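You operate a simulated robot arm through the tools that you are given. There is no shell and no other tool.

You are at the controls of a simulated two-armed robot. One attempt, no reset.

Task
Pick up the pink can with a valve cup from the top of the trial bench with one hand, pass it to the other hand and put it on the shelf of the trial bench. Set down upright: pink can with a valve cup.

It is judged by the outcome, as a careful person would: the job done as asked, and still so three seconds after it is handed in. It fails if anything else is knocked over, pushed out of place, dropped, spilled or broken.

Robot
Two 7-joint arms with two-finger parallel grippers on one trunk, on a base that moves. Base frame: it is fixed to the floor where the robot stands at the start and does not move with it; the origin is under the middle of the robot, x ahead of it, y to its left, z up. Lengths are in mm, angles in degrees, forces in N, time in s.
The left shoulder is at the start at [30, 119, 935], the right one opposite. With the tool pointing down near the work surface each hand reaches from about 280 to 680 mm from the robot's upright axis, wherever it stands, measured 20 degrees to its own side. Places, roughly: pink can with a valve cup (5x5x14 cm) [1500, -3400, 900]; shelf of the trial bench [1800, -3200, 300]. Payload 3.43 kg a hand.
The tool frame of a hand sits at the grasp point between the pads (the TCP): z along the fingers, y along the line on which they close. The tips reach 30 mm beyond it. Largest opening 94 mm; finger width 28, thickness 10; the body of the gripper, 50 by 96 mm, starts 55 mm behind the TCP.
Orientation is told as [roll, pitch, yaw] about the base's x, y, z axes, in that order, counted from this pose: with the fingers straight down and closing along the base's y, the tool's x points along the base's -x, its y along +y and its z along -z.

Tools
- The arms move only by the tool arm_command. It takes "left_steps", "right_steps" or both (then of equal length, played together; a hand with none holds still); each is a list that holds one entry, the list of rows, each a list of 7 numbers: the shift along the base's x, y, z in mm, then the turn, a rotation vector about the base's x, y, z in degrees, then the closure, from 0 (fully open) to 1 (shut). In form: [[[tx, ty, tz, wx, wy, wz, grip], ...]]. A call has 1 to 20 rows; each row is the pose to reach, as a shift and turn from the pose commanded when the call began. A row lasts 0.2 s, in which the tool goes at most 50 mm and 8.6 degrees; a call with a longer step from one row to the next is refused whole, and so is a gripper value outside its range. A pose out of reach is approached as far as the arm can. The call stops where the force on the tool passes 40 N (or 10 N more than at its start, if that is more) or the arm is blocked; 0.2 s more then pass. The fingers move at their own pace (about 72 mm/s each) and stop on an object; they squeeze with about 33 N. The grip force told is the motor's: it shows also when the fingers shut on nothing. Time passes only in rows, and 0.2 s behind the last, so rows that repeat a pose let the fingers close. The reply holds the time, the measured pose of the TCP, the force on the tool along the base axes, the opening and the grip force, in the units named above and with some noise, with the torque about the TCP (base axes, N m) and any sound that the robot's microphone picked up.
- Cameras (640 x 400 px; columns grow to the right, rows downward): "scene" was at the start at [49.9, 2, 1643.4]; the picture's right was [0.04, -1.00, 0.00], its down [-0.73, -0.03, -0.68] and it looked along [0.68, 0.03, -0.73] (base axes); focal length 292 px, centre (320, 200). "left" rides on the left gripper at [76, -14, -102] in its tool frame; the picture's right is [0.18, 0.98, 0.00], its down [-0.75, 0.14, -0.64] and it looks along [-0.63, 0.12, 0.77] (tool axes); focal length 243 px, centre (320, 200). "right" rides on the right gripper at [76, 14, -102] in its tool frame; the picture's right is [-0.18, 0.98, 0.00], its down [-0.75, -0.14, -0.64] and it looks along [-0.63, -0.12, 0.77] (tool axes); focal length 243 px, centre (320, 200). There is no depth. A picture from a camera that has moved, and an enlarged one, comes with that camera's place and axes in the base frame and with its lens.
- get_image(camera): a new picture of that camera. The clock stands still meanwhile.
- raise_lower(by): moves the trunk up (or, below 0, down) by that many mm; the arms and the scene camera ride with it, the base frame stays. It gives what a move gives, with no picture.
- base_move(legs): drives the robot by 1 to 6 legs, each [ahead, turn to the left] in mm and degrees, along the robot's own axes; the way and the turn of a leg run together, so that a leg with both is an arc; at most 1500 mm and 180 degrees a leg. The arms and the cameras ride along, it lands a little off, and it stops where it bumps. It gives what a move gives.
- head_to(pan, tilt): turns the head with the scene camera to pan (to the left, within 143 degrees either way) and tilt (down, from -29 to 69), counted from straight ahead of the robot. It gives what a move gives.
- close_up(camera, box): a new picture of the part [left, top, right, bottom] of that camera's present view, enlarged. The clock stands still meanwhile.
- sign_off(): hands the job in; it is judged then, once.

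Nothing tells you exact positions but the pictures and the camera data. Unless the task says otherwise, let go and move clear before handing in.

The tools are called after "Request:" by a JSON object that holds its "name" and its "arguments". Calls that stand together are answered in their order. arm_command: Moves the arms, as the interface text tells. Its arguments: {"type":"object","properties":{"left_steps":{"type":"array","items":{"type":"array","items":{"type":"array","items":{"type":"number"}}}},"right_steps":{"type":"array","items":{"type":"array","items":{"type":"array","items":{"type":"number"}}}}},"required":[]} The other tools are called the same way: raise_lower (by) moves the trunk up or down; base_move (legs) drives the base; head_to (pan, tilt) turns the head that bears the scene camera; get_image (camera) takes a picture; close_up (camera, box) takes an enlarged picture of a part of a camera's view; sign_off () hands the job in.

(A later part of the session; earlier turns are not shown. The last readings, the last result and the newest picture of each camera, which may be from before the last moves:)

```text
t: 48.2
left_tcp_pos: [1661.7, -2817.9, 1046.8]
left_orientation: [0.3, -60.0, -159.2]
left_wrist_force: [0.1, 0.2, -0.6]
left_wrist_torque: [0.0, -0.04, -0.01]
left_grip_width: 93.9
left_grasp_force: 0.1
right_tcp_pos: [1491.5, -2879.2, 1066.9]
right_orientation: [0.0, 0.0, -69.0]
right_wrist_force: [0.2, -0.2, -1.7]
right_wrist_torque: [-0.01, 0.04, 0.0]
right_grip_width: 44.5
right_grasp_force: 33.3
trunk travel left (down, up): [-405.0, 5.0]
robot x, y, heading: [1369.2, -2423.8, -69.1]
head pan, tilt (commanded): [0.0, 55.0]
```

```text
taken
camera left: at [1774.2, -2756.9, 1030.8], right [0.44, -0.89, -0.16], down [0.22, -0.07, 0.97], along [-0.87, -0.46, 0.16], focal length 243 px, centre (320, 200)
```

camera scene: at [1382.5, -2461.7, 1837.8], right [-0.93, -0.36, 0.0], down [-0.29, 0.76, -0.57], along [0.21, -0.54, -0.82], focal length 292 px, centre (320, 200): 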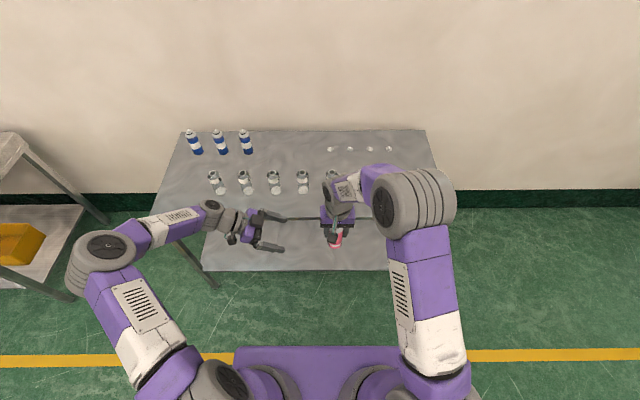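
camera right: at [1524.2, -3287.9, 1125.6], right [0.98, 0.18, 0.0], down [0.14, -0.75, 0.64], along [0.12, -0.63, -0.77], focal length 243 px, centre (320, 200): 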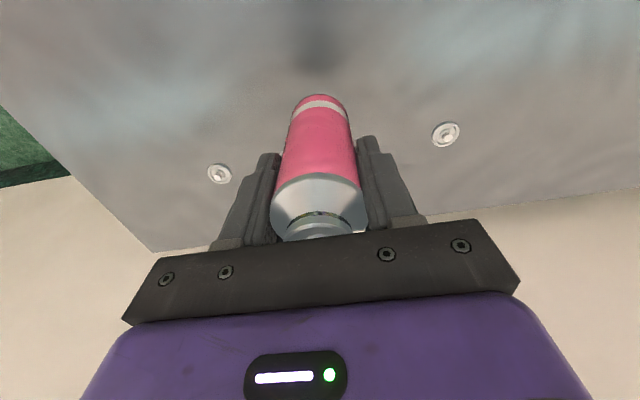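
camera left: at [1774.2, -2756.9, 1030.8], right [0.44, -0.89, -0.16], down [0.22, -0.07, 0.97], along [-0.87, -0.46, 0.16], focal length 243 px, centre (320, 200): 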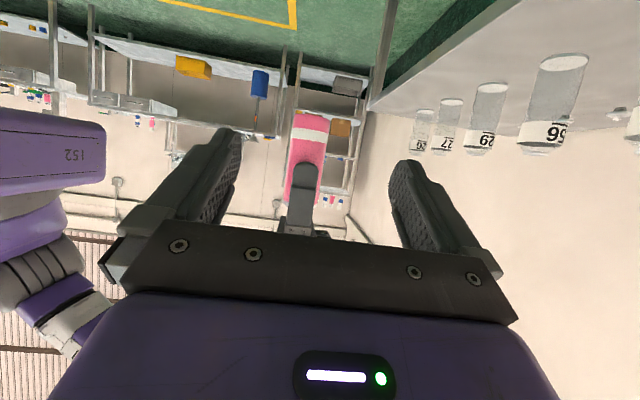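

The left hand now points at the can from its left, with the can between its open fingers. I'll enlarge both views to check alignment before closing in.

Request:
{"name": "close_up", "arguments": {"camera": "left", "box": [220, 90, 420, 250]}}

Request:
{"name": "close_up", "arguments": {"camera": "scene", "box": [200, 150, 440, 300]}}

Request:
{"name": "get_image", "arguments": {"camera": "right"}}

```text
2.50 times, centred on (320, 170) of left
camera zoom: at [1774.2, -2756.9, 1030.8], right [0.44, -0.89, -0.16], down [0.22, -0.07, 0.97], along [-0.87, -0.46, 0.16], focal length 606 px, centre (320, 275)
```

zoom: 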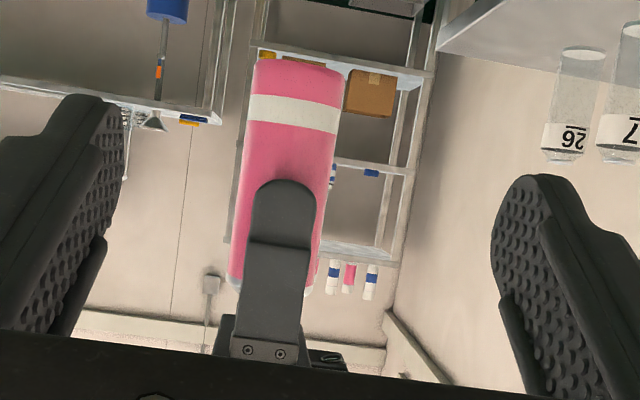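

```text
2.67 times, centred on (320, 225) of scene
camera zoom: at [1382.5, -2461.7, 1837.8], right [-0.93, -0.36, 0.0], down [-0.29, 0.76, -0.57], along [0.21, -0.54, -0.82], focal length 777 px, centre (320, 133)
```

zoom: 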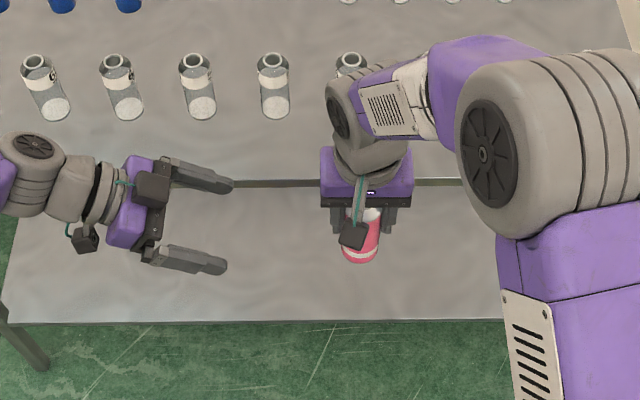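

```text
taken
camera right: at [1478.3, -2803.7, 1169.0], right [0.98, 0.18, 0.0], down [0.14, -0.75, 0.64], along [0.12, -0.63, -0.77], focal length 243 px, centre (320, 200)
```

right: 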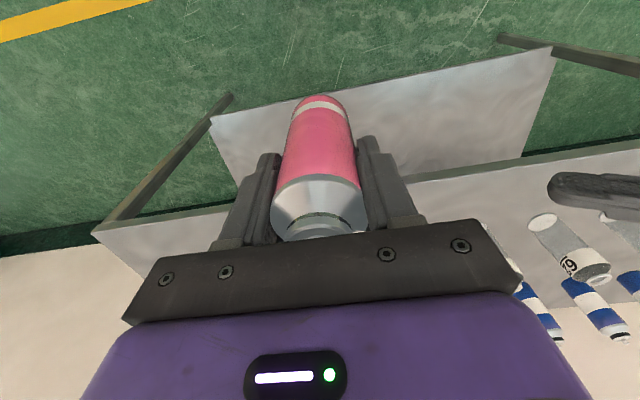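

The left wrist carries a dark box on its upper side as well as the camera below; I need to judge its clearance to the right gripper. I'll look closer.

Request:
{"name": "close_up", "arguments": {"camera": "scene", "box": [190, 190, 300, 265]}}

Request:
{"name": "close_up", "arguments": {"camera": "scene", "box": [300, 170, 380, 255]}}

```text
5.33 times, centred on (245, 228) of scene
camera zoom: at [1382.5, -2461.7, 1837.8], right [-0.93, -0.36, 0.0], down [-0.29, 0.76, -0.57], along [0.21, -0.54, -0.82], focal length 1555 px, centre (720, 53)
```

zoom: 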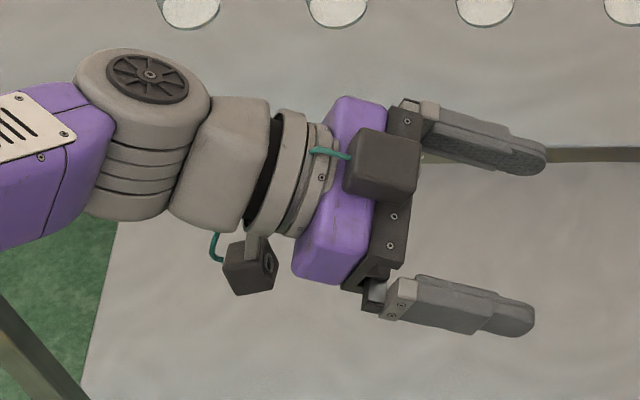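

```text
4.71 times, centred on (340, 212) of scene
camera zoom: at [1382.5, -2461.7, 1837.8], right [-0.93, -0.36, 0.0], down [-0.29, 0.76, -0.57], along [0.21, -0.54, -0.82], focal length 1372 px, centre (226, 141)
```

zoom: 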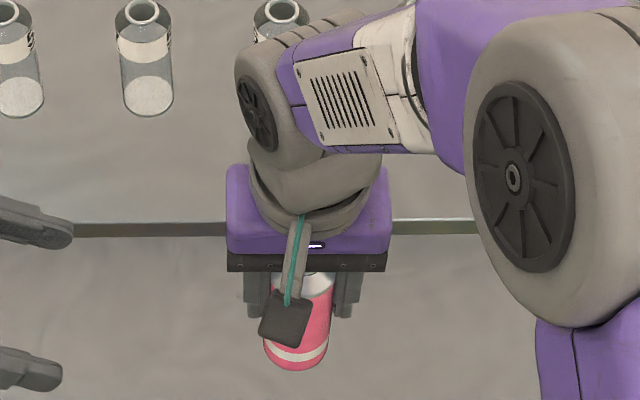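

From the view, a 25° slant gives the upper box safer clearance under the right palm. I'll level the left hand by 5°, and approach about 60% of the way, then look.

Request:
{"name": "arm_command", "arguments": {"left_steps": [[[0, 0, -7.4, -1.79, 4.67, 0, 0], [-31.5, -11.6, -7.4, -1.79, 4.67, 0, 0], [-63, -23.1, -7.4, -1.79, 4.67, 0, 0], [-94.5, -34.7, -7.4, -1.79, 4.67, 0, 0], [-94.5, -34.7, -7.4, -1.79, 4.67, 0, 0]]]}}

Request:
{"name": "close_up", "arguments": {"camera": "left", "box": [120, 0, 520, 250]}}

Request:
{"name": "close_up", "arguments": {"camera": "scene", "box": [220, 160, 420, 285]}}

```text
t: 49.4
left_tcp_pos: [1568.7, -2849.7, 1037.6]
left_orientation: [0.0, -65.0, -159.0]
left_wrist_force: [0.6, -0.1, -0.7]
left_wrist_torque: [0.02, 0.0, 0.0]
left_grip_width: 93.7
left_grasp_force: 0.0
right_tcp_pos: [1493.1, -2880.3, 1066.2]
right_orientation: [0.0, -0.1, -68.9]
right_wrist_force: [0.0, -0.5, -1.3]
right_wrist_torque: [0.02, 0.01, -0.02]
right_grip_width: 44.4
right_grasp_force: 32.7
trunk travel left (down, up): [-405.0, 5.0]
robot x, y, heading: [1363.8, -2426.5, -69.1]
head pan, tilt (commanded): [0.0, 55.0]
```

```text
1.60 times, centred on (320, 125) of left
camera zoom: at [1680.8, -2789.9, 1011.7], right [0.42, -0.89, -0.17], down [0.3, -0.04, 0.95], along [-0.86, -0.45, 0.25], focal length 388 px, centre (320, 320)
```

zoom: 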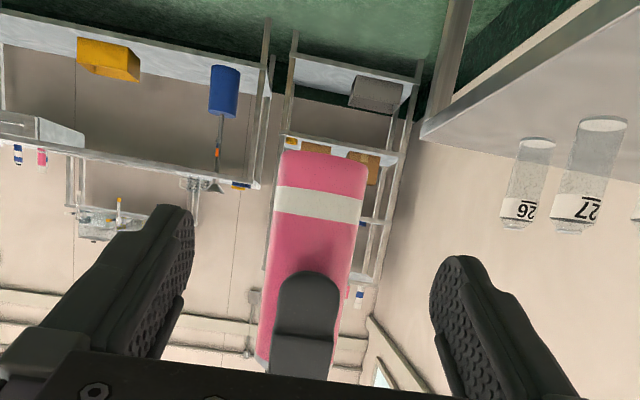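

```text
3.20 times, centred on (320, 222) of scene
camera zoom: at [1383.4, -2461.9, 1837.7], right [-0.93, -0.36, 0.0], down [-0.29, 0.76, -0.57], along [0.21, -0.54, -0.82], focal length 933 px, centre (320, 128)
```

zoom: 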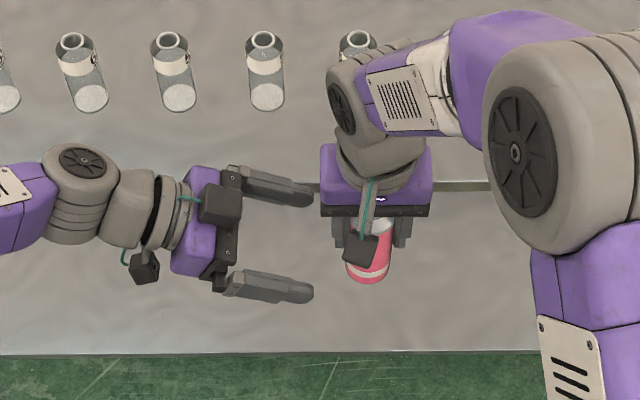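

Alignment is good (within about 1 mm) and there is room beneath the right palm. I'll complete the approach in small steps with the left fingers open.

Request:
{"name": "arm_command", "arguments": {"left_steps": [[[-21, -8.4, 1, 0, 0, 0, 0], [-42, -16.8, 1.5, 0, 0, 0, 0], [-52, -21, 1.5, 0, 0, 0, 0], [-62.8, -25.2, 1.5, 0, 0, 0, 0], [-62.8, -25.2, 1.5, 0, 0, 0, 0]]]}}

Request:
{"name": "close_up", "arguments": {"camera": "left", "box": [120, 0, 520, 250]}}

Request:
{"name": "close_up", "arguments": {"camera": "scene", "box": [240, 160, 400, 270]}}

Request:
{"name": "get_image", "arguments": {"camera": "right"}}

```text
t: 50.6
left_tcp_pos: [1507.3, -2875.5, 1037.9]
left_orientation: [-0.1, -65.0, -158.9]
left_wrist_force: [-0.1, -0.1, 0.2]
left_wrist_torque: [-0.01, -0.03, 0.02]
left_grip_width: 93.9
left_grasp_force: 0.1
right_tcp_pos: [1492.4, -2879.3, 1066.7]
right_orientation: [0.0, 0.1, -69.1]
right_wrist_force: [0.0, -0.3, -1.7]
right_wrist_torque: [-0.03, -0.01, 0.03]
right_grip_width: 44.2
right_grasp_force: 32.6
trunk travel left (down, up): [-405.0, 5.0]
robot x, y, heading: [1366.8, -2425.9, -69.1]
head pan, tilt (commanded): [0.0, 55.0]
```

```text
1.60 times, centred on (320, 125) of left
camera zoom: at [1617.6, -2816.4, 1012.9], right [0.42, -0.89, -0.17], down [0.3, -0.04, 0.95], along [-0.86, -0.46, 0.25], focal length 388 px, centre (320, 320)
```

zoom: 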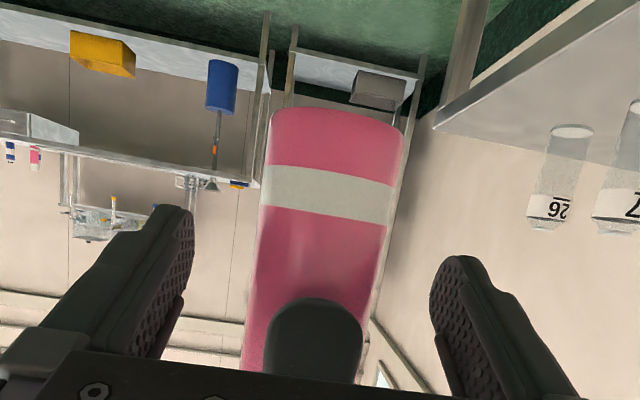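

```text
3.64 times, centred on (320, 215) of scene
camera zoom: at [1383.4, -2462.0, 1837.7], right [-0.93, -0.36, 0.0], down [-0.29, 0.76, -0.57], along [0.21, -0.54, -0.82], focal length 1060 px, centre (320, 146)
```

zoom: 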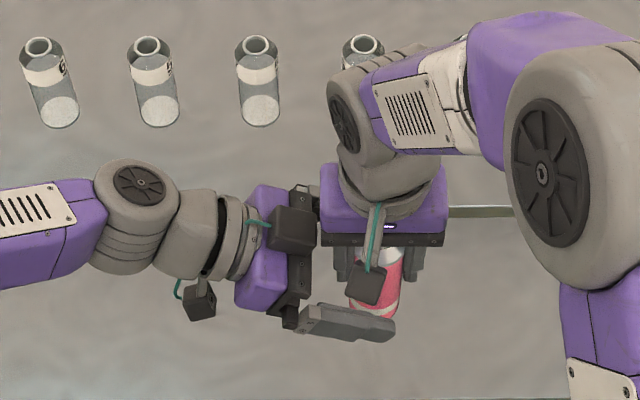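

```text
taken
camera right: at [1478.9, -2804.0, 1168.8], right [0.98, 0.18, 0.0], down [0.14, -0.75, 0.64], along [0.12, -0.63, -0.77], focal length 243 px, centre (320, 200)
```

right: 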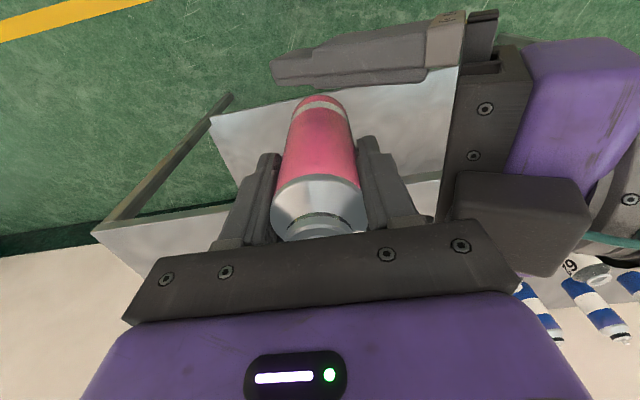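

Both hands are set with no contact force: the can lies between the left fingers within about 1 mm. I'll close the left hand while the right keeps holding.

Request:
{"name": "arm_command", "arguments": {"left_steps": [[[0, 0, 0, 0, 0, 0, 0.3], [0, 0, 0, 0, 0, 0, 0.5], [0, 0, 0, 0, 0, 0, 0.7], [0, 0, 0, 0, 0, 0, 1], [0, 0, 0, 0, 0, 0, 1], [0, 0, 0, 0, 0, 0, 1]]]}}

Request:
{"name": "close_up", "arguments": {"camera": "left", "box": [120, 0, 520, 250]}}

Request:
{"name": "get_image", "arguments": {"camera": "right"}}

```text
t: 52.0
left_tcp_pos: [1504.2, -2874.6, 1039.0]
left_orientation: [-0.2, -65.1, -159.0]
left_wrist_force: [-3.0, 14.1, 4.0]
left_wrist_torque: [-0.14, -0.12, -0.23]
left_grip_width: 45.4
left_grasp_force: 32.8
right_tcp_pos: [1492.3, -2880.7, 1067.0]
right_orientation: [0.1, -0.1, -69.0]
right_wrist_force: [2.9, -14.4, -6.8]
right_wrist_torque: [-0.3, 0.07, 0.02]
right_grip_width: 44.2
right_grasp_force: 33.0
trunk travel left (down, up): [-405.0, 5.0]
robot x, y, heading: [1369.1, -2420.1, -69.0]
head pan, tilt (commanded): [0.0, 55.0]
```

```text
1.60 times, centred on (320, 125) of left
camera zoom: at [1617.1, -2816.1, 1012.9], right [0.42, -0.89, -0.17], down [0.3, -0.04, 0.95], along [-0.86, -0.45, 0.25], focal length 388 px, centre (320, 320)
```

zoom: 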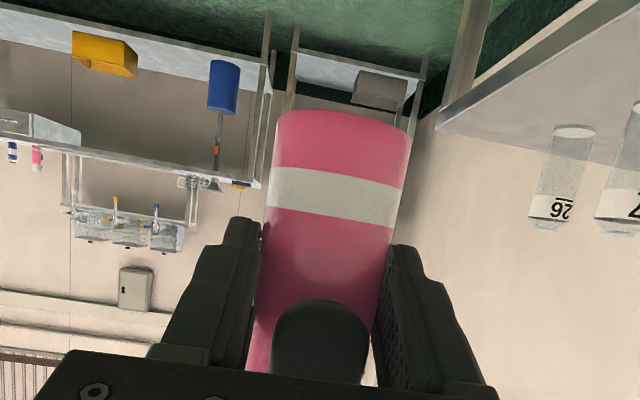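

```text
taken
camera right: at [1478.7, -2804.9, 1168.9], right [0.98, 0.18, 0.0], down [0.14, -0.75, 0.64], along [0.12, -0.63, -0.76], focal length 243 px, centre (320, 200)
```

right: 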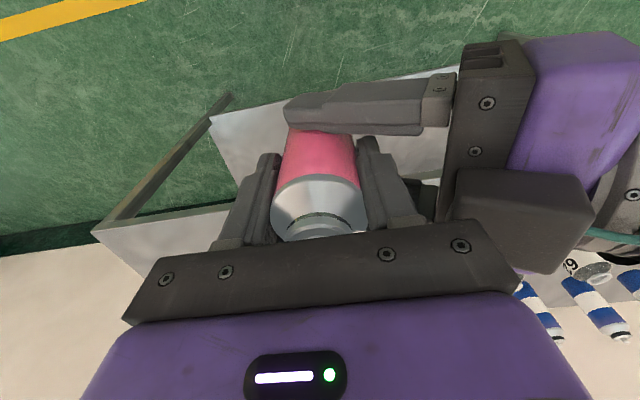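

The left hand now holds the can too (45.4 mm, 33 N), with a small side strain of about 14 N between the hands. I'll ease the left hand about 1 mm to relieve it before letting go with the right.

Request:
{"name": "arm_command", "arguments": {"left_steps": [[[-0.4, 1.0, 0.3, 0, 0, 0, 1], [-0.4, 1.0, 0.3, 0, 0, 0, 1]]]}}

```text
t: 52.6
left_tcp_pos: [1506.0, -2873.8, 1039.4]
left_orientation: [0.0, -64.9, -159.0]
left_wrist_force: [-1.6, 12.4, 0.5]
left_wrist_torque: [0.09, 0.0, -0.18]
left_grip_width: 45.2
left_grasp_force: 33.7
right_tcp_pos: [1491.2, -2880.5, 1065.6]
right_orientation: [0.1, -0.1, -69.0]
right_wrist_force: [1.1, -12.7, -2.9]
right_wrist_torque: [-0.46, -0.08, 0.02]
right_grip_width: 44.4
right_grasp_force: 33.9
trunk travel left (down, up): [-405.0, 5.0]
robot x, y, heading: [1370.1, -2417.8, -69.0]
head pan, tilt (commanded): [0.0, 55.0]
```

The strain fell a little. I'll ease it a bit further the same way.

Request:
{"name": "arm_command", "arguments": {"left_steps": [[[-0.7, 1.9, 0, 0, 0, 0, 1], [-1.0, 2.8, 0, 0, 0, 0, 1], [-1.0, 2.8, 0, 0, 0, 0, 1]]]}}

```text
t: 53.4
left_tcp_pos: [1506.0, -2872.4, 1039.2]
left_orientation: [0.1, -64.9, -159.0]
left_wrist_force: [4.4, 2.1, -7.4]
left_wrist_torque: [0.11, 0.2, -0.11]
left_grip_width: 45.1
left_grasp_force: 32.7
right_tcp_pos: [1492.3, -2879.9, 1065.2]
right_orientation: [0.0, 0.1, -69.0]
right_wrist_force: [-3.5, -1.6, 6.3]
right_wrist_torque: [-0.12, -0.21, 0.1]
right_grip_width: 44.5
right_grasp_force: 33.5
trunk travel left (down, up): [-405.0, 5.0]
robot x, y, heading: [1369.0, -2426.0, -68.9]
head pan, tilt (commanded): [0.0, 55.0]
```

The strain is now small. I'll open the right hand only to about 60 mm (a full opening could touch the left palm) and check that the left alone holds the can.

Request:
{"name": "arm_command", "arguments": {"right_steps": [[[0, 0, 0, 0, 0, 0, 0.48], [0, 0, 0, 0, 0, 0, 0.44], [0, 0, 0, 0, 0, 0, 0.4], [0, 0, 0, 0, 0, 0, 0.37], [0, 0, 0, 0, 0, 0, 0.37]]]}}

Request:
{"name": "get_image", "arguments": {"camera": "right"}}

Request:
{"name": "close_up", "arguments": {"camera": "left", "box": [120, 0, 520, 250]}}

```text
t: 54.6
left_tcp_pos: [1502.9, -2873.0, 1040.3]
left_orientation: [-0.1, -65.0, -159.0]
left_wrist_force: [0.4, 0.2, -0.1]
left_wrist_torque: [-0.01, -0.03, 0.0]
left_grip_width: 44.2
left_grasp_force: 32.6
right_tcp_pos: [1493.4, -2880.4, 1064.6]
right_orientation: [0.1, -0.1, -69.0]
right_wrist_force: [-0.8, -0.8, -0.6]
right_wrist_torque: [-0.02, 0.04, 0.0]
right_grip_width: 59.3
right_grasp_force: 0.0
trunk travel left (down, up): [-405.0, 5.0]
robot x, y, heading: [1371.1, -2419.2, -68.8]
head pan, tilt (commanded): [0.0, 55.0]
```

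```text
taken
camera right: at [1478.7, -2804.2, 1168.9], right [0.98, 0.18, 0.0], down [0.14, -0.75, 0.64], along [0.12, -0.63, -0.77], focal length 243 px, centre (320, 200)
```

right: 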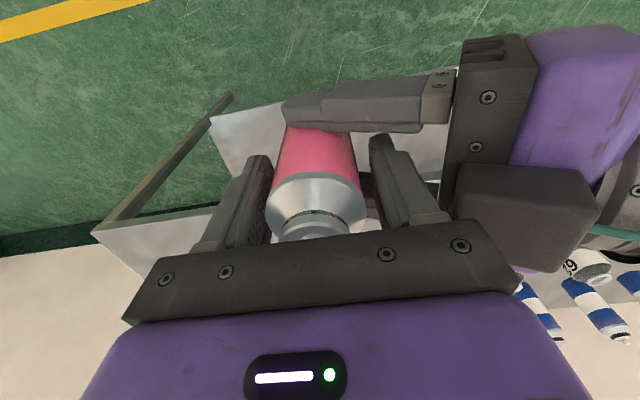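

```text
1.60 times, centred on (320, 125) of left
camera zoom: at [1615.8, -2813.1, 1013.5], right [0.42, -0.89, -0.17], down [0.3, -0.04, 0.95], along [-0.86, -0.45, 0.25], focal length 388 px, centre (320, 320)
```

zoom: 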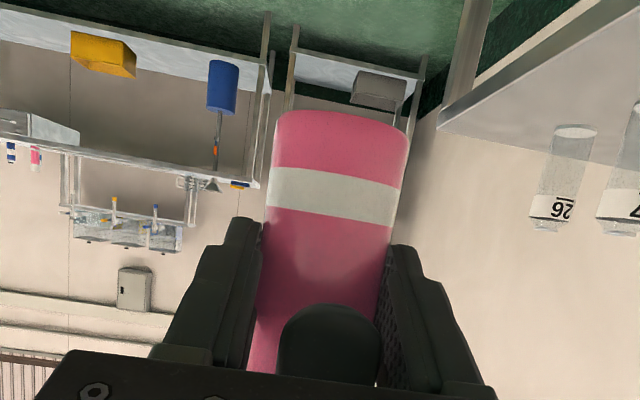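

The left hand alone holds the can securely (44 mm, 33 N) and the right hand is free of load. I'll raise the right hand straight up off the can.

Request:
{"name": "arm_command", "arguments": {"right_steps": [[[0, 0, 15, 0, 0, 0, 0.37], [0, 0, 30, 0, 0, 0, 0.37], [0, 0, 55, 0, 0, 0, 0.37], [0, 0, 80, 0, 0, 0, 0.37], [0, 0, 110, 0, 0, 0, 0.37], [0, 0, 140, 0, 0, 0, 0.37], [0, 0, 140, 0, 0, 0, 0.37]]]}}

Request:
{"name": "get_image", "arguments": {"camera": "scene"}}

Request:
{"name": "get_image", "arguments": {"camera": "right"}}

```text
t: 56.2
left_tcp_pos: [1504.6, -2871.1, 1039.4]
left_orientation: [0.0, -65.0, -159.0]
left_wrist_force: [0.7, -0.1, -0.1]
left_wrist_torque: [-0.01, -0.03, -0.04]
left_grip_width: 44.3
left_grasp_force: 33.0
right_tcp_pos: [1494.0, -2878.6, 1208.4]
right_orientation: [0.0, 0.0, -69.0]
right_wrist_force: [-0.9, 0.5, -0.1]
right_wrist_torque: [0.01, 0.03, -0.02]
right_grip_width: 59.0
right_grasp_force: 0.0
trunk travel left (down, up): [-405.0, 5.0]
robot x, y, heading: [1368.4, -2418.3, -69.1]
head pan, tilt (commanded): [0.0, 55.0]
```

```text
taken
camera scene: at [1383.3, -2462.7, 1837.7], right [-0.93, -0.36, 0.0], down [-0.29, 0.77, -0.57], along [0.21, -0.54, -0.82], focal length 292 px, centre (320, 200)
```

scene: 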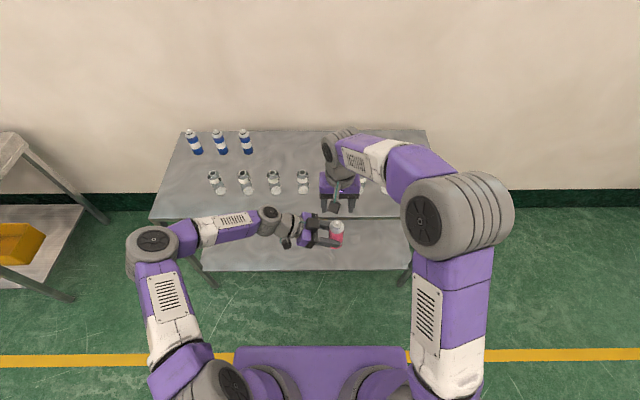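

```text
taken
camera right: at [1480.3, -2803.2, 1310.4], right [0.98, 0.18, 0.0], down [0.14, -0.75, 0.64], along [0.12, -0.63, -0.77], focal length 243 px, centre (320, 200)
```

right: 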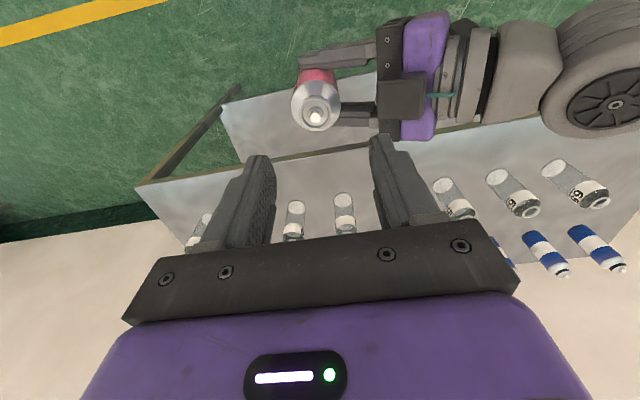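

The handover worked: the left hand holds the can upright and the right is clear above. I'll move the right arm up and out to its earlier carrying pose, then turn the left hand to point forward.

Request:
{"name": "arm_command", "arguments": {"right_steps": [[[0, 0, 40, 0, 0, 0, 0.37], [-30, -8, 75, 0, 0, 0, 0.3], [-60, -16, 110, 0, 0, 0, 0.2], [-90, -24, 140, 0, 0, 0, 0.1], [-115, -30, 160, 0, 0, 0, 0], [-134.5, -34.6, 180, 0, 0, 0, 0], [-134.5, -34.6, 180, 0, 0, 0, 0]]]}}

Request:
{"name": "arm_command", "arguments": {"left_steps": [[[11.7, 2, 0, 0, 0, 8.18, 1], [23.4, 3.9, 0, 0, 0, 16.36, 1], [35.1, 5.9, 0, 0, 0, 24.5, 1], [46.8, 7.9, 0, 0, 0, 32.7, 1], [58.5, 9.8, 0, 0, 0, 40.9, 1], [70.2, 11.8, 0, 0, 0, 49.1, 1]]]}}

Request:
{"name": "get_image", "arguments": {"camera": "scene"}}

```text
t: 57.8
left_tcp_pos: [1503.5, -2872.4, 1039.0]
left_orientation: [0.0, -65.0, -158.9]
left_wrist_force: [0.1, 0.6, -0.5]
left_wrist_torque: [0.01, -0.01, 0.0]
left_grip_width: 44.0
left_grasp_force: 33.6
right_tcp_pos: [1356.2, -2912.3, 1388.5]
right_orientation: [0.0, 0.0, -69.1]
right_wrist_force: [-0.2, -0.2, 0.4]
right_wrist_torque: [0.0, 0.01, 0.04]
right_grip_width: 94.0
right_grasp_force: 0.0
trunk travel left (down, up): [-405.0, 5.0]
robot x, y, heading: [1366.2, -2421.4, -69.0]
head pan, tilt (commanded): [0.0, 55.0]
```

```text
t: 59.2
left_tcp_pos: [1574.4, -2860.2, 1040.5]
left_orientation: [0.0, -64.9, -109.8]
left_wrist_force: [-0.6, 0.2, 0.4]
left_wrist_torque: [0.03, 0.0, -0.03]
left_grip_width: 44.2
left_grasp_force: 32.9
right_tcp_pos: [1356.3, -2911.8, 1389.2]
right_orientation: [0.1, 0.0, -69.0]
right_wrist_force: [-0.3, -0.1, 0.0]
right_wrist_torque: [-0.03, 0.0, -0.03]
right_grip_width: 94.2
right_grasp_force: 0.1
trunk travel left (down, up): [-405.0, 5.0]
robot x, y, heading: [1369.8, -2420.6, -68.9]
head pan, tilt (commanded): [0.0, 55.0]
```

```text
taken
camera scene: at [1382.6, -2462.4, 1837.7], right [-0.93, -0.36, 0.0], down [-0.29, 0.76, -0.57], along [0.21, -0.54, -0.82], focal length 292 px, centre (320, 200)
```

scene: 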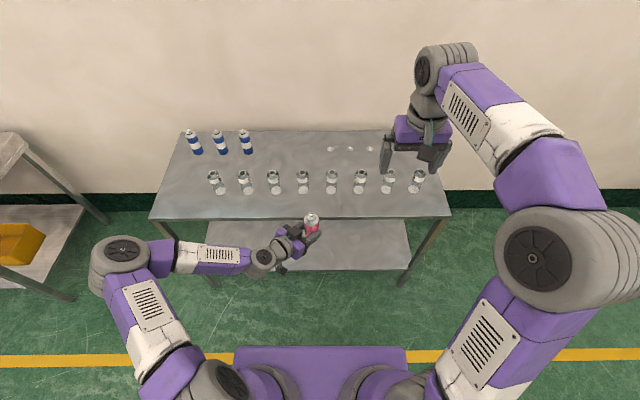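

Everything on the bench stands as it was. I'll finish turning the left hand to point straight ahead.

Request:
{"name": "arm_command", "arguments": {"left_steps": [[[11.7, 2, 0, 0, 0, 8.18, 1], [23.4, 3.9, 0, 0, 0, 16.36, 1], [35.1, 5.9, 0, 0, 0, 24.5, 1], [46.8, 7.9, 0, 0, 0, 32.7, 1], [58.5, 9.8, 0, 0, 0, 40.9, 1], [58.5, 9.8, 0, 0, 0, 40.9, 1]]]}}

Request:
{"name": "get_image", "arguments": {"camera": "scene"}}

Request:
{"name": "get_image", "arguments": {"camera": "left"}}

```text
t: 60.6
left_tcp_pos: [1633.9, -2850.5, 1040.5]
left_orientation: [0.0, -65.0, -68.9]
left_wrist_force: [0.8, 0.5, -0.5]
left_wrist_torque: [0.04, 0.0, -0.01]
left_grip_width: 43.9
left_grasp_force: 33.1
right_tcp_pos: [1356.7, -2911.6, 1388.7]
right_orientation: [0.1, 0.1, -68.9]
right_wrist_force: [-0.8, 0.4, 0.3]
right_wrist_torque: [0.0, -0.01, 0.03]
right_grip_width: 93.9
right_grasp_force: 0.1
trunk travel left (down, up): [-405.0, 5.0]
robot x, y, heading: [1363.5, -2420.1, -68.9]
head pan, tilt (commanded): [0.0, 55.0]
```

```text
taken
camera scene: at [1383.6, -2461.9, 1837.7], right [-0.93, -0.36, 0.0], down [-0.29, 0.76, -0.57], along [0.21, -0.54, -0.82], focal length 292 px, centre (320, 200)
```

scene: 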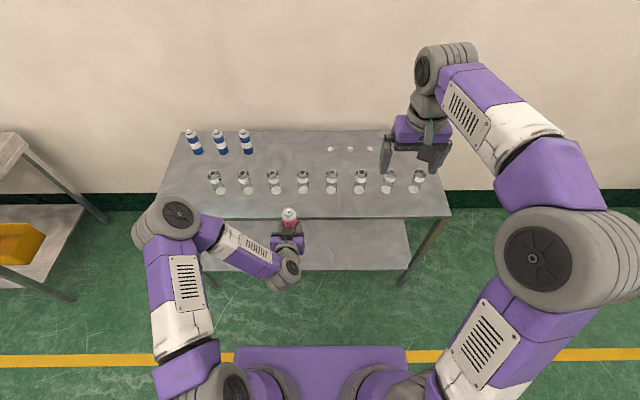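

```text
taken
camera left: at [1574.4, -2737.9, 1014.2], right [0.89, 0.43, -0.17], down [0.04, 0.3, 0.95], along [0.46, -0.85, 0.25], focal length 243 px, centre (320, 200)
```

left: 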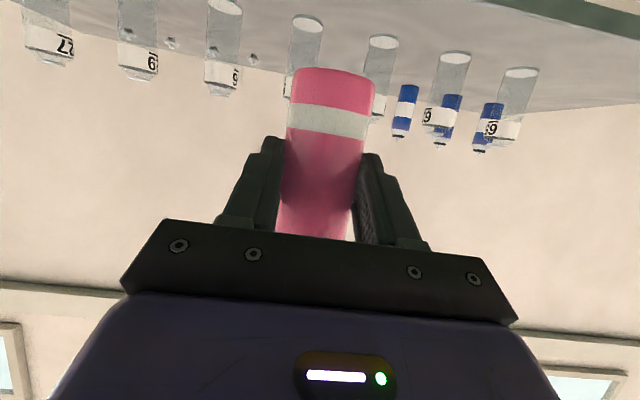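

The left hand points forward with the can upright, about 110 mm short of the bench edge in plan. I'll lower the trunk 230 mm, keeping the right hand well above the bottles' height.

Request:
{"name": "raise_lower", "arguments": {"by": -230}}

Request:
{"name": "get_image", "arguments": {"camera": "scene"}}

```text
t: 63.0
left_tcp_pos: [1632.2, -2850.2, 810.4]
left_orientation: [-0.1, -65.0, -69.0]
left_wrist_force: [-0.4, 0.6, -0.9]
left_wrist_torque: [0.03, -0.01, -0.01]
left_grip_width: 43.9
left_grasp_force: 32.8
right_tcp_pos: [1357.4, -2912.3, 1159.2]
right_orientation: [0.0, 0.1, -69.0]
right_wrist_force: [0.7, -0.1, -0.2]
right_wrist_torque: [0.01, 0.01, 0.04]
right_grip_width: 93.9
right_grasp_force: 0.1
trunk travel left (down, up): [-175.0, 235.0]
robot x, y, heading: [1366.9, -2420.7, -69.2]
head pan, tilt (commanded): [0.0, 55.0]
```

```text
taken
camera scene: at [1383.1, -2462.1, 1607.8], right [-0.93, -0.36, 0.0], down [-0.29, 0.76, -0.57], along [0.21, -0.54, -0.82], focal length 292 px, centre (320, 200)
```

scene: 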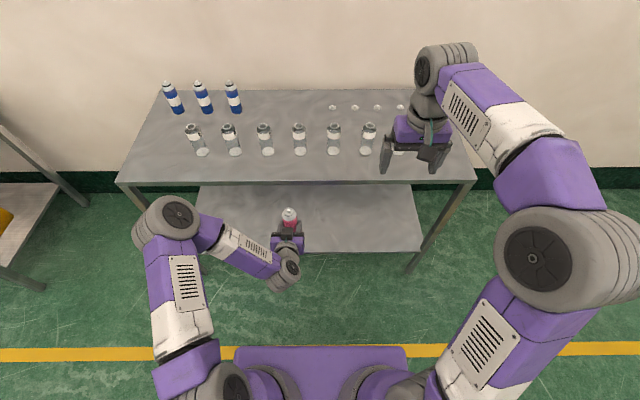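

Clear so far. I'll lower the left arm with the can, in two stages, staying in front of the bench.

Request:
{"name": "arm_command", "arguments": {"left_steps": [[[0, 0, -40, 0, 0, 0, 1], [0, 0, -80, 0, 0, 0, 1], [0, 0, -120, 0, 0, 0, 1], [0, 0, -160, 0, 0, 0, 1], [0, 0, -200, 0, 0, 0, 1], [0, 0, -200, 0, 0, 0, 1]]]}}

Request:
{"name": "get_image", "arguments": {"camera": "scene"}}

```text
t: 64.4
left_tcp_pos: [1629.2, -2851.9, 607.8]
left_orientation: [0.0, -65.0, -69.0]
left_wrist_force: [-0.1, -0.3, 0.0]
left_wrist_torque: [0.02, 0.02, 0.0]
left_grip_width: 43.9
left_grasp_force: 33.3
right_tcp_pos: [1357.1, -2912.6, 1157.4]
right_orientation: [-0.1, -0.1, -69.0]
right_wrist_force: [0.8, -0.1, 0.0]
right_wrist_torque: [-0.01, -0.03, 0.01]
right_grip_width: 94.0
right_grasp_force: 0.1
trunk travel left (down, up): [-175.0, 235.0]
robot x, y, heading: [1370.1, -2421.9, -68.9]
head pan, tilt (commanded): [0.0, 55.0]
```

```text
taken
camera scene: at [1383.1, -2462.1, 1607.8], right [-0.93, -0.36, 0.0], down [-0.29, 0.76, -0.57], along [0.21, -0.54, -0.82], focal length 292 px, centre (320, 200)
```

scene: 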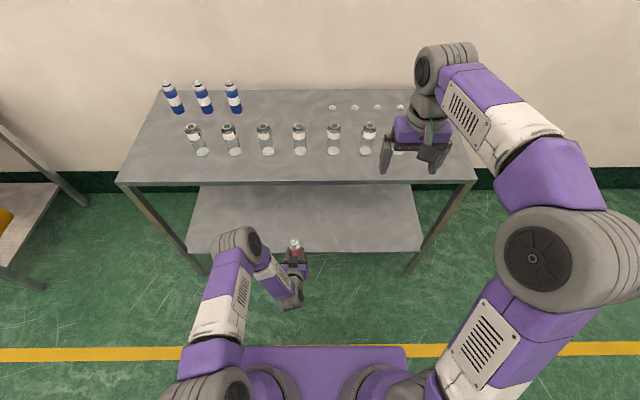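

The left elbow sits high and forward, so I'll place with the arm more stretched out. I'll extend the left hand about 100 mm forward while lowering to about 60 mm above the shelf level (still in front of the shelf edge).

Request:
{"name": "arm_command", "arguments": {"left_steps": [[[6, -16, -32, 0, 0, 0, 1], [12.3, -32, -64, 0, 0, 0, 1], [18.5, -48, -96, 0, 0, 0, 1], [24.6, -64, -128, 0, 0, 0, 1], [30.8, -80, -160, 0, 0, 0, 1], [36.9, -96.2, -190, 0, 0, 0, 1], [36.9, -96.2, -190, 0, 0, 0, 1]]]}}

Request:
{"name": "get_image", "arguments": {"camera": "scene"}}

Request:
{"name": "get_image", "arguments": {"camera": "left"}}

```text
t: 66.0
left_tcp_pos: [1672.5, -2919.3, 504.7]
left_orientation: [0.0, -65.1, -69.0]
left_wrist_force: [-0.8, -0.5, 0.6]
left_wrist_torque: [0.06, 0.0, -0.04]
left_grip_width: 43.4
left_grasp_force: 33.1
left hand out of reach, approached as far as the arm can: row 4, 5, 6, 7
right_tcp_pos: [1357.2, -2911.9, 1159.2]
right_orientation: [0.1, 0.0, -69.0]
right_wrist_force: [0.3, -0.1, -0.5]
right_wrist_torque: [-0.03, 0.02, 0.0]
right_grip_width: 94.1
right_grasp_force: 0.1
trunk travel left (down, up): [-175.0, 235.0]
robot x, y, heading: [1368.2, -2422.4, -69.1]
head pan, tilt (commanded): [0.0, 55.0]
```

```text
taken
camera scene: at [1383.3, -2462.3, 1607.7], right [-0.93, -0.36, 0.0], down [-0.29, 0.76, -0.57], along [0.21, -0.54, -0.82], focal length 292 px, centre (320, 200)
```

scene: 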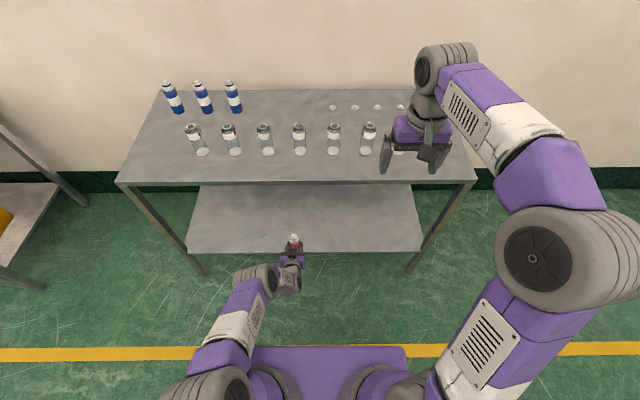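

```text
taken
camera left: at [1614.5, -2806.6, 478.3], right [0.89, 0.42, -0.17], down [0.04, 0.3, 0.95], along [0.45, -0.86, 0.25], focal length 243 px, centre (320, 200)
```

left: 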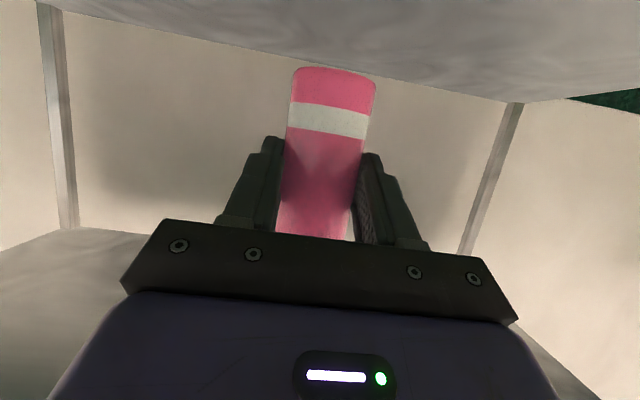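

The left arm hit its reach limit at z 505; lowering the trunk further will bring the hand down with ease. First I'll back the left hand off its limit slightly and pull the right hand up and back, so it stays clear of the bench.

Request:
{"name": "arm_command", "arguments": {"left_steps": [[[-2.4, 6.2, 17, 0, 0, 0, 1], [-4.8, 12.4, 34, 0, 0, 0, 1], [-7.2, 18.7, 50, 0, 0, 0, 1], [-7.2, 18.7, 50, 0, 0, 0, 1]]], "right_steps": [[[-19.6, 13.9, 20, 0, 0, 0, 0], [-39.2, 27.8, 40, 0, 0, 0, 0], [-58.8, 41.7, 60, 0, 0, 0, 0], [-58.8, 41.7, 60, 0, 0, 0, 0]]]}}

Request:
{"name": "raise_lower", "arguments": {"by": -140}}

Request:
{"name": "get_image", "arguments": {"camera": "scene"}}

Request:
{"name": "get_image", "arguments": {"camera": "left"}}

```text
t: 67.0
left_tcp_pos: [1663.1, -2901.7, 553.4]
left_orientation: [0.0, -65.0, -69.0]
left_wrist_force: [-0.3, -0.4, 0.9]
left_wrist_torque: [0.05, 0.02, -0.03]
left_grip_width: 43.8
left_grasp_force: 33.3
right_tcp_pos: [1297.9, -2872.3, 1216.5]
right_orientation: [-0.1, 0.0, -69.0]
right_wrist_force: [0.6, 0.4, -0.7]
right_wrist_torque: [-0.03, -0.03, 0.02]
right_grip_width: 94.0
right_grasp_force: 0.1
trunk travel left (down, up): [-175.0, 235.0]
robot x, y, heading: [1368.9, -2421.4, -68.9]
head pan, tilt (commanded): [0.0, 55.0]
```

```text
t: 68.7
left_tcp_pos: [1663.4, -2901.1, 415.4]
left_orientation: [-0.1, -64.9, -69.1]
left_wrist_force: [0.6, 1.0, -0.9]
left_wrist_torque: [0.04, 0.03, 0.03]
left_grip_width: 43.6
left_grasp_force: 33.2
right_tcp_pos: [1297.6, -2871.9, 1077.4]
right_orientation: [0.0, 0.0, -69.0]
right_wrist_force: [0.0, -1.1, 0.1]
right_wrist_torque: [0.01, -0.01, 0.0]
right_grip_width: 94.2
right_grasp_force: 0.0
trunk travel left (down, up): [-35.0, 375.0]
robot x, y, heading: [1365.3, -2420.4, -68.8]
head pan, tilt (commanded): [0.0, 55.0]
```

```text
taken
camera scene: at [1383.1, -2462.1, 1467.9], right [-0.93, -0.36, 0.0], down [-0.29, 0.76, -0.57], along [0.21, -0.54, -0.82], focal length 292 px, centre (320, 200)
```

scene: 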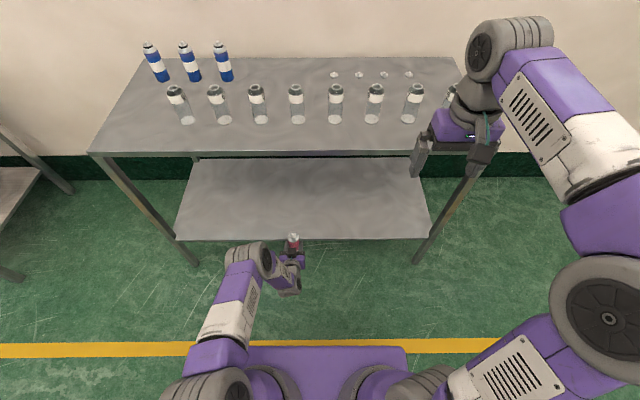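

```text
taken
camera left: at [1604.5, -2788.8, 388.2], right [0.89, 0.42, -0.17], down [0.04, 0.3, 0.95], along [0.46, -0.86, 0.25], focal length 243 px, centre (320, 200)
```

left: 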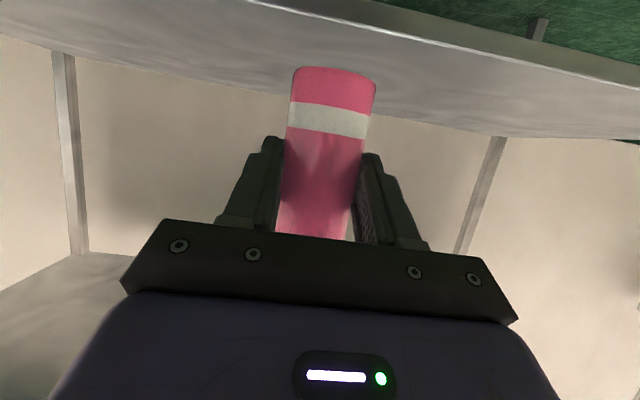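

The can hangs in front of the shelf, its foot about 55 mm above the shelf surface by estimate. I'll enlarge the left wrist view to measure the shelf edge height.

Request:
{"name": "close_up", "arguments": {"camera": "left", "box": [240, 0, 640, 150]}}

Request:
{"name": "close_up", "arguments": {"camera": "scene", "box": [160, 140, 460, 310]}}

```text
1.60 times, centred on (440, 75) of left
camera zoom: at [1604.5, -2788.8, 388.2], right [0.89, 0.42, -0.17], down [0.04, 0.3, 0.95], along [0.46, -0.86, 0.25], focal length 388 px, centre (128, 400)
```

zoom: 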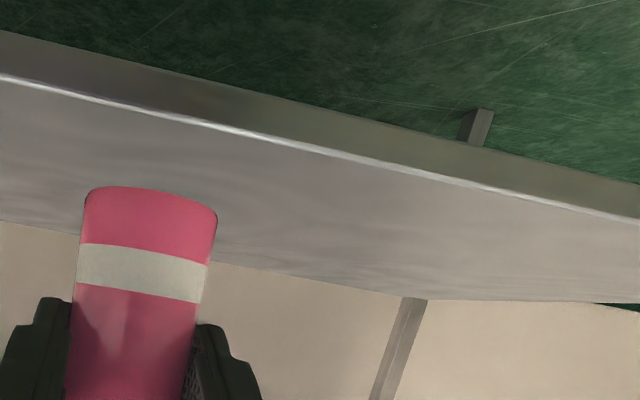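

```text
2.13 times, centred on (310, 225) of scene
camera zoom: at [1383.1, -2462.1, 1467.9], right [-0.93, -0.36, 0.0], down [-0.29, 0.76, -0.57], along [0.21, -0.54, -0.82], focal length 622 px, centre (341, 147)
```

zoom: 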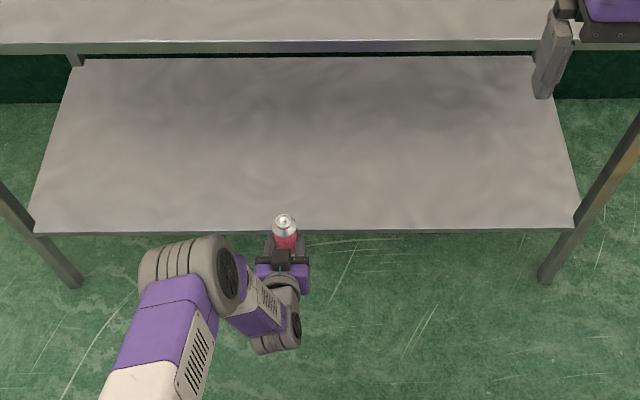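

By two views the shelf surface is at about z 298 and its front edge about 78 mm beyond the can's axis; the can's foot is at about z 364, so there is ample height. I'll drive forward 165 mm.

Request:
{"name": "base_move", "arguments": {"legs": [[165, 0]]}}

Request:
{"name": "get_image", "arguments": {"camera": "scene"}}

Request:
{"name": "get_image", "arguments": {"camera": "left"}}

```text
t: 70.2
left_tcp_pos: [1722.6, -3054.8, 414.4]
left_orientation: [0.0, -65.0, -68.9]
left_wrist_force: [-0.2, -0.3, 0.6]
left_wrist_torque: [-0.01, -0.01, 0.0]
left_grip_width: 43.8
left_grasp_force: 32.9
right_tcp_pos: [1358.3, -3025.7, 1075.8]
right_orientation: [0.0, 0.0, -69.0]
right_wrist_force: [0.6, 0.1, 0.3]
right_wrist_torque: [0.03, -0.02, -0.01]
right_grip_width: 94.1
right_grasp_force: 0.1
trunk travel left (down, up): [-35.0, 375.0]
robot x, y, heading: [1430.2, -2574.6, -68.9]
head pan, tilt (commanded): [0.0, 55.0]
```

```text
taken
camera scene: at [1442.5, -2616.5, 1467.7], right [-0.93, -0.36, 0.0], down [-0.29, 0.76, -0.57], along [0.21, -0.53, -0.82], focal length 292 px, centre (320, 200)
```

scene: 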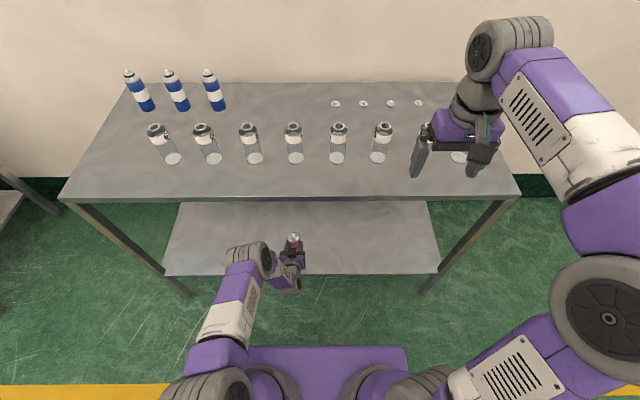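

```text
taken
camera left: at [1664.1, -2942.0, 387.7], right [0.89, 0.43, -0.17], down [0.04, 0.3, 0.95], along [0.46, -0.85, 0.25], focal length 243 px, centre (320, 200)
```

left: 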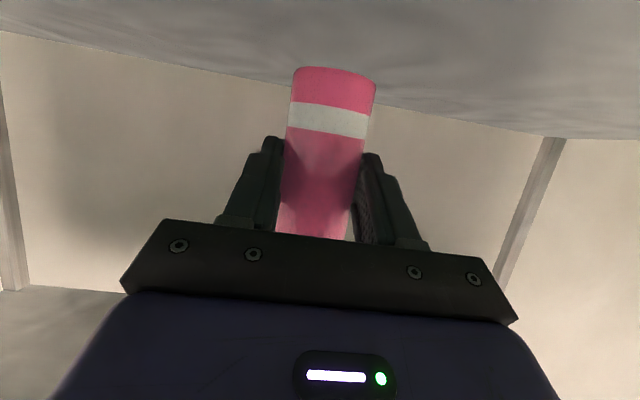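

The can is now over the shelf, about 86 mm in from its front edge. Before lowering I'll check that the can is upright in the left grip.

Request:
{"name": "close_up", "arguments": {"camera": "left", "box": [200, 40, 460, 260]}}

Request:
{"name": "close_up", "arguments": {"camera": "scene", "box": [220, 200, 360, 310]}}

```text
1.82 times, centred on (330, 150) of left
camera zoom: at [1664.1, -2942.0, 387.7], right [0.89, 0.43, -0.17], down [0.04, 0.3, 0.95], along [0.46, -0.85, 0.25], focal length 441 px, centre (302, 291)
```

zoom: 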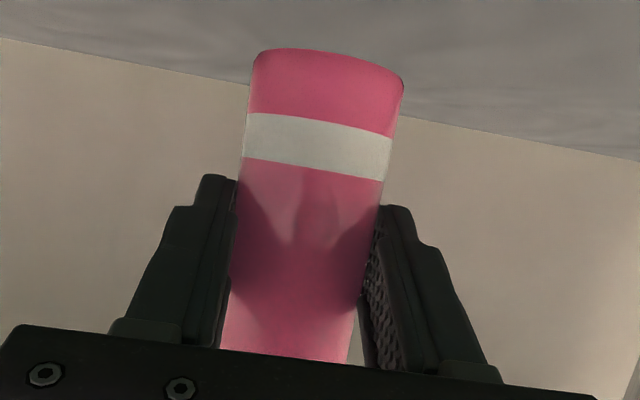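

```text
3.64 times, centred on (290, 255) of scene
camera zoom: at [1442.5, -2616.5, 1467.7], right [-0.93, -0.36, 0.0], down [-0.29, 0.76, -0.57], along [0.21, -0.53, -0.82], focal length 1060 px, centre (429, 0)
```

zoom: 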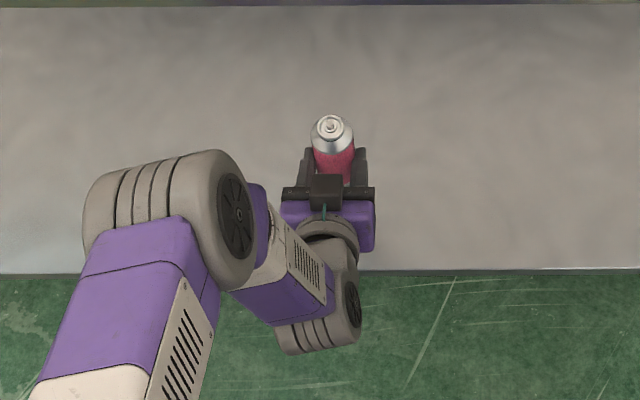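

The can is upright within about a degree; its foot is at about z 359, some 60 mm above the shelf. I'll lower the trunk 30 mm, then finish the descent with the arm under force guard.

Request:
{"name": "raise_lower", "arguments": {"by": -30}}

Request:
{"name": "close_up", "arguments": {"camera": "left", "box": [200, 0, 520, 200]}}

```text
t: 70.9
left_tcp_pos: [1722.7, -3053.8, 383.7]
left_orientation: [0.1, -65.0, -68.8]
left_wrist_force: [0.1, -0.8, -0.4]
left_wrist_torque: [0.04, 0.03, -0.02]
left_grip_width: 43.8
left_grasp_force: 32.9
right_tcp_pos: [1357.2, -3025.7, 1047.6]
right_orientation: [0.0, 0.0, -68.9]
right_wrist_force: [0.6, 0.8, 0.2]
right_wrist_torque: [0.02, -0.03, -0.02]
right_grip_width: 93.8
right_grasp_force: 0.1
trunk travel left (down, up): [-5.0, 405.0]
robot x, y, heading: [1425.1, -2577.4, -68.9]
head pan, tilt (commanded): [0.0, 55.0]
```

```text
2.00 times, centred on (360, 100) of left
camera zoom: at [1664.0, -2941.8, 358.0], right [0.89, 0.43, -0.17], down [0.04, 0.3, 0.95], along [0.46, -0.85, 0.25], focal length 485 px, centre (240, 400)
```

zoom: 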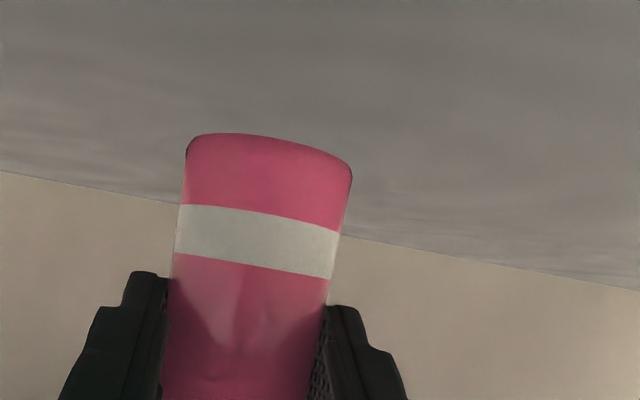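

Foot now at about z 329. I'll lower the left hand 24 mm, then creep down watching the force.

Request:
{"name": "arm_command", "arguments": {"left_steps": [[[0, 0, -8, 0, 0, 0, 1], [0, 0, -16, 0, 0, 0, 1], [0, 0, -21, 0, 0, 0, 1], [0, 0, -24, 0, 0, 0, 1], [0, 0, -24, 0, 0, 0, 1]]]}}

Request:
{"name": "close_up", "arguments": {"camera": "left", "box": [200, 0, 520, 200]}}

```text
t: 72.1
left_tcp_pos: [1722.3, -3054.8, 360.5]
left_orientation: [0.0, -65.0, -68.9]
left_wrist_force: [0.1, 0.9, 0.2]
left_wrist_torque: [0.05, 0.0, -0.04]
left_grip_width: 43.7
left_grasp_force: 32.6
right_tcp_pos: [1358.4, -3025.7, 1047.4]
right_orientation: [0.0, 0.0, -68.9]
right_wrist_force: [-0.2, 0.0, 0.9]
right_wrist_torque: [0.0, -0.02, 0.0]
right_grip_width: 94.2
right_grasp_force: 0.2
trunk travel left (down, up): [-5.0, 405.0]
robot x, y, heading: [1423.2, -2576.0, -68.8]
head pan, tilt (commanded): [0.0, 55.0]
```

```text
2.00 times, centred on (360, 100) of left
camera zoom: at [1664.1, -2942.1, 334.0], right [0.89, 0.43, -0.17], down [0.04, 0.3, 0.95], along [0.46, -0.85, 0.25], focal length 485 px, centre (240, 400)
```

zoom: 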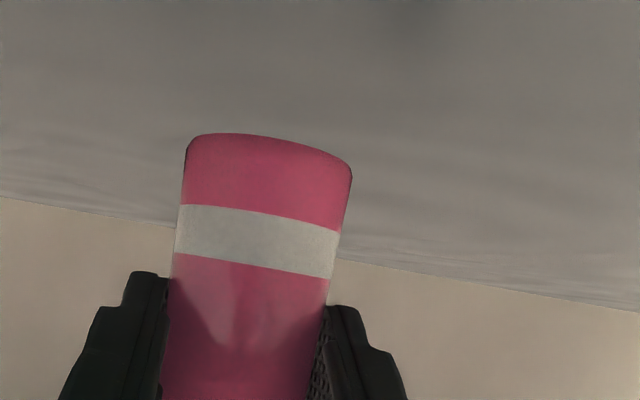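

No contact yet. I'll creep down a few millimetres at a time.

Request:
{"name": "arm_command", "arguments": {"left_steps": [[[0, 0, -1.5, 0, 0, 0, 1], [0, 0, -3, 0, 0, 0, 1], [0, 0, -4, 0, 0, 0, 1], [0, 0, -4, 0, 0, 0, 1]]]}}

```text
t: 73.1
left_tcp_pos: [1723.5, -3055.2, 355.8]
left_orientation: [0.0, -65.1, -68.9]
left_wrist_force: [-0.5, 1.3, 2.5]
left_wrist_torque: [-0.08, 0.02, -0.06]
left_grip_width: 43.8
left_grasp_force: 32.8
right_tcp_pos: [1357.6, -3025.8, 1047.5]
right_orientation: [0.0, 0.1, -69.0]
right_wrist_force: [-0.3, -0.1, 0.2]
right_wrist_torque: [0.01, -0.02, 0.0]
right_grip_width: 94.0
right_grasp_force: 0.0
trunk travel left (down, up): [-5.0, 405.0]
robot x, y, heading: [1427.1, -2575.6, -68.7]
head pan, tilt (commanded): [0.0, 55.0]
```

A slight upward force appears – likely first touch. I'll lower 1–2 mm more and check.

Request:
{"name": "arm_command", "arguments": {"left_steps": [[[0, 0, -0.7, 0, 0, 0, 1], [0, 0, -1.4, 0, 0, 0, 1], [0, 0, -1.4, 0, 0, 0, 1]]]}}

Request:
{"name": "close_up", "arguments": {"camera": "left", "box": [200, 0, 520, 200]}}

```text
t: 73.9
left_tcp_pos: [1722.6, -3054.1, 356.6]
left_orientation: [0.1, -65.2, -68.9]
left_wrist_force: [1.5, -0.4, 6.7]
left_wrist_torque: [-0.35, -0.12, 0.03]
left_grip_width: 43.6
left_grasp_force: 33.3
right_tcp_pos: [1357.3, -3024.2, 1047.7]
right_orientation: [0.0, -0.2, -68.8]
right_wrist_force: [0.1, -0.1, -0.3]
right_wrist_torque: [-0.03, -0.01, 0.02]
right_grip_width: 94.2
right_grasp_force: 0.0
trunk travel left (down, up): [-5.0, 405.0]
robot x, y, heading: [1428.1, -2575.4, -68.9]
head pan, tilt (commanded): [0.0, 55.0]
```

```text
2.00 times, centred on (360, 100) of left
camera zoom: at [1664.1, -2942.5, 330.0], right [0.89, 0.43, -0.17], down [0.04, 0.3, 0.95], along [0.46, -0.85, 0.25], focal length 485 px, centre (240, 400)
```

zoom: 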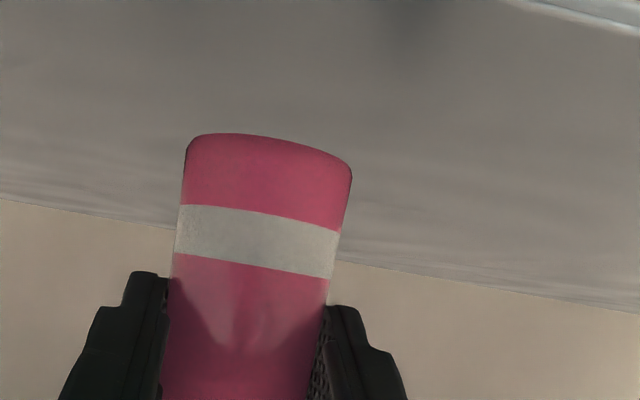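

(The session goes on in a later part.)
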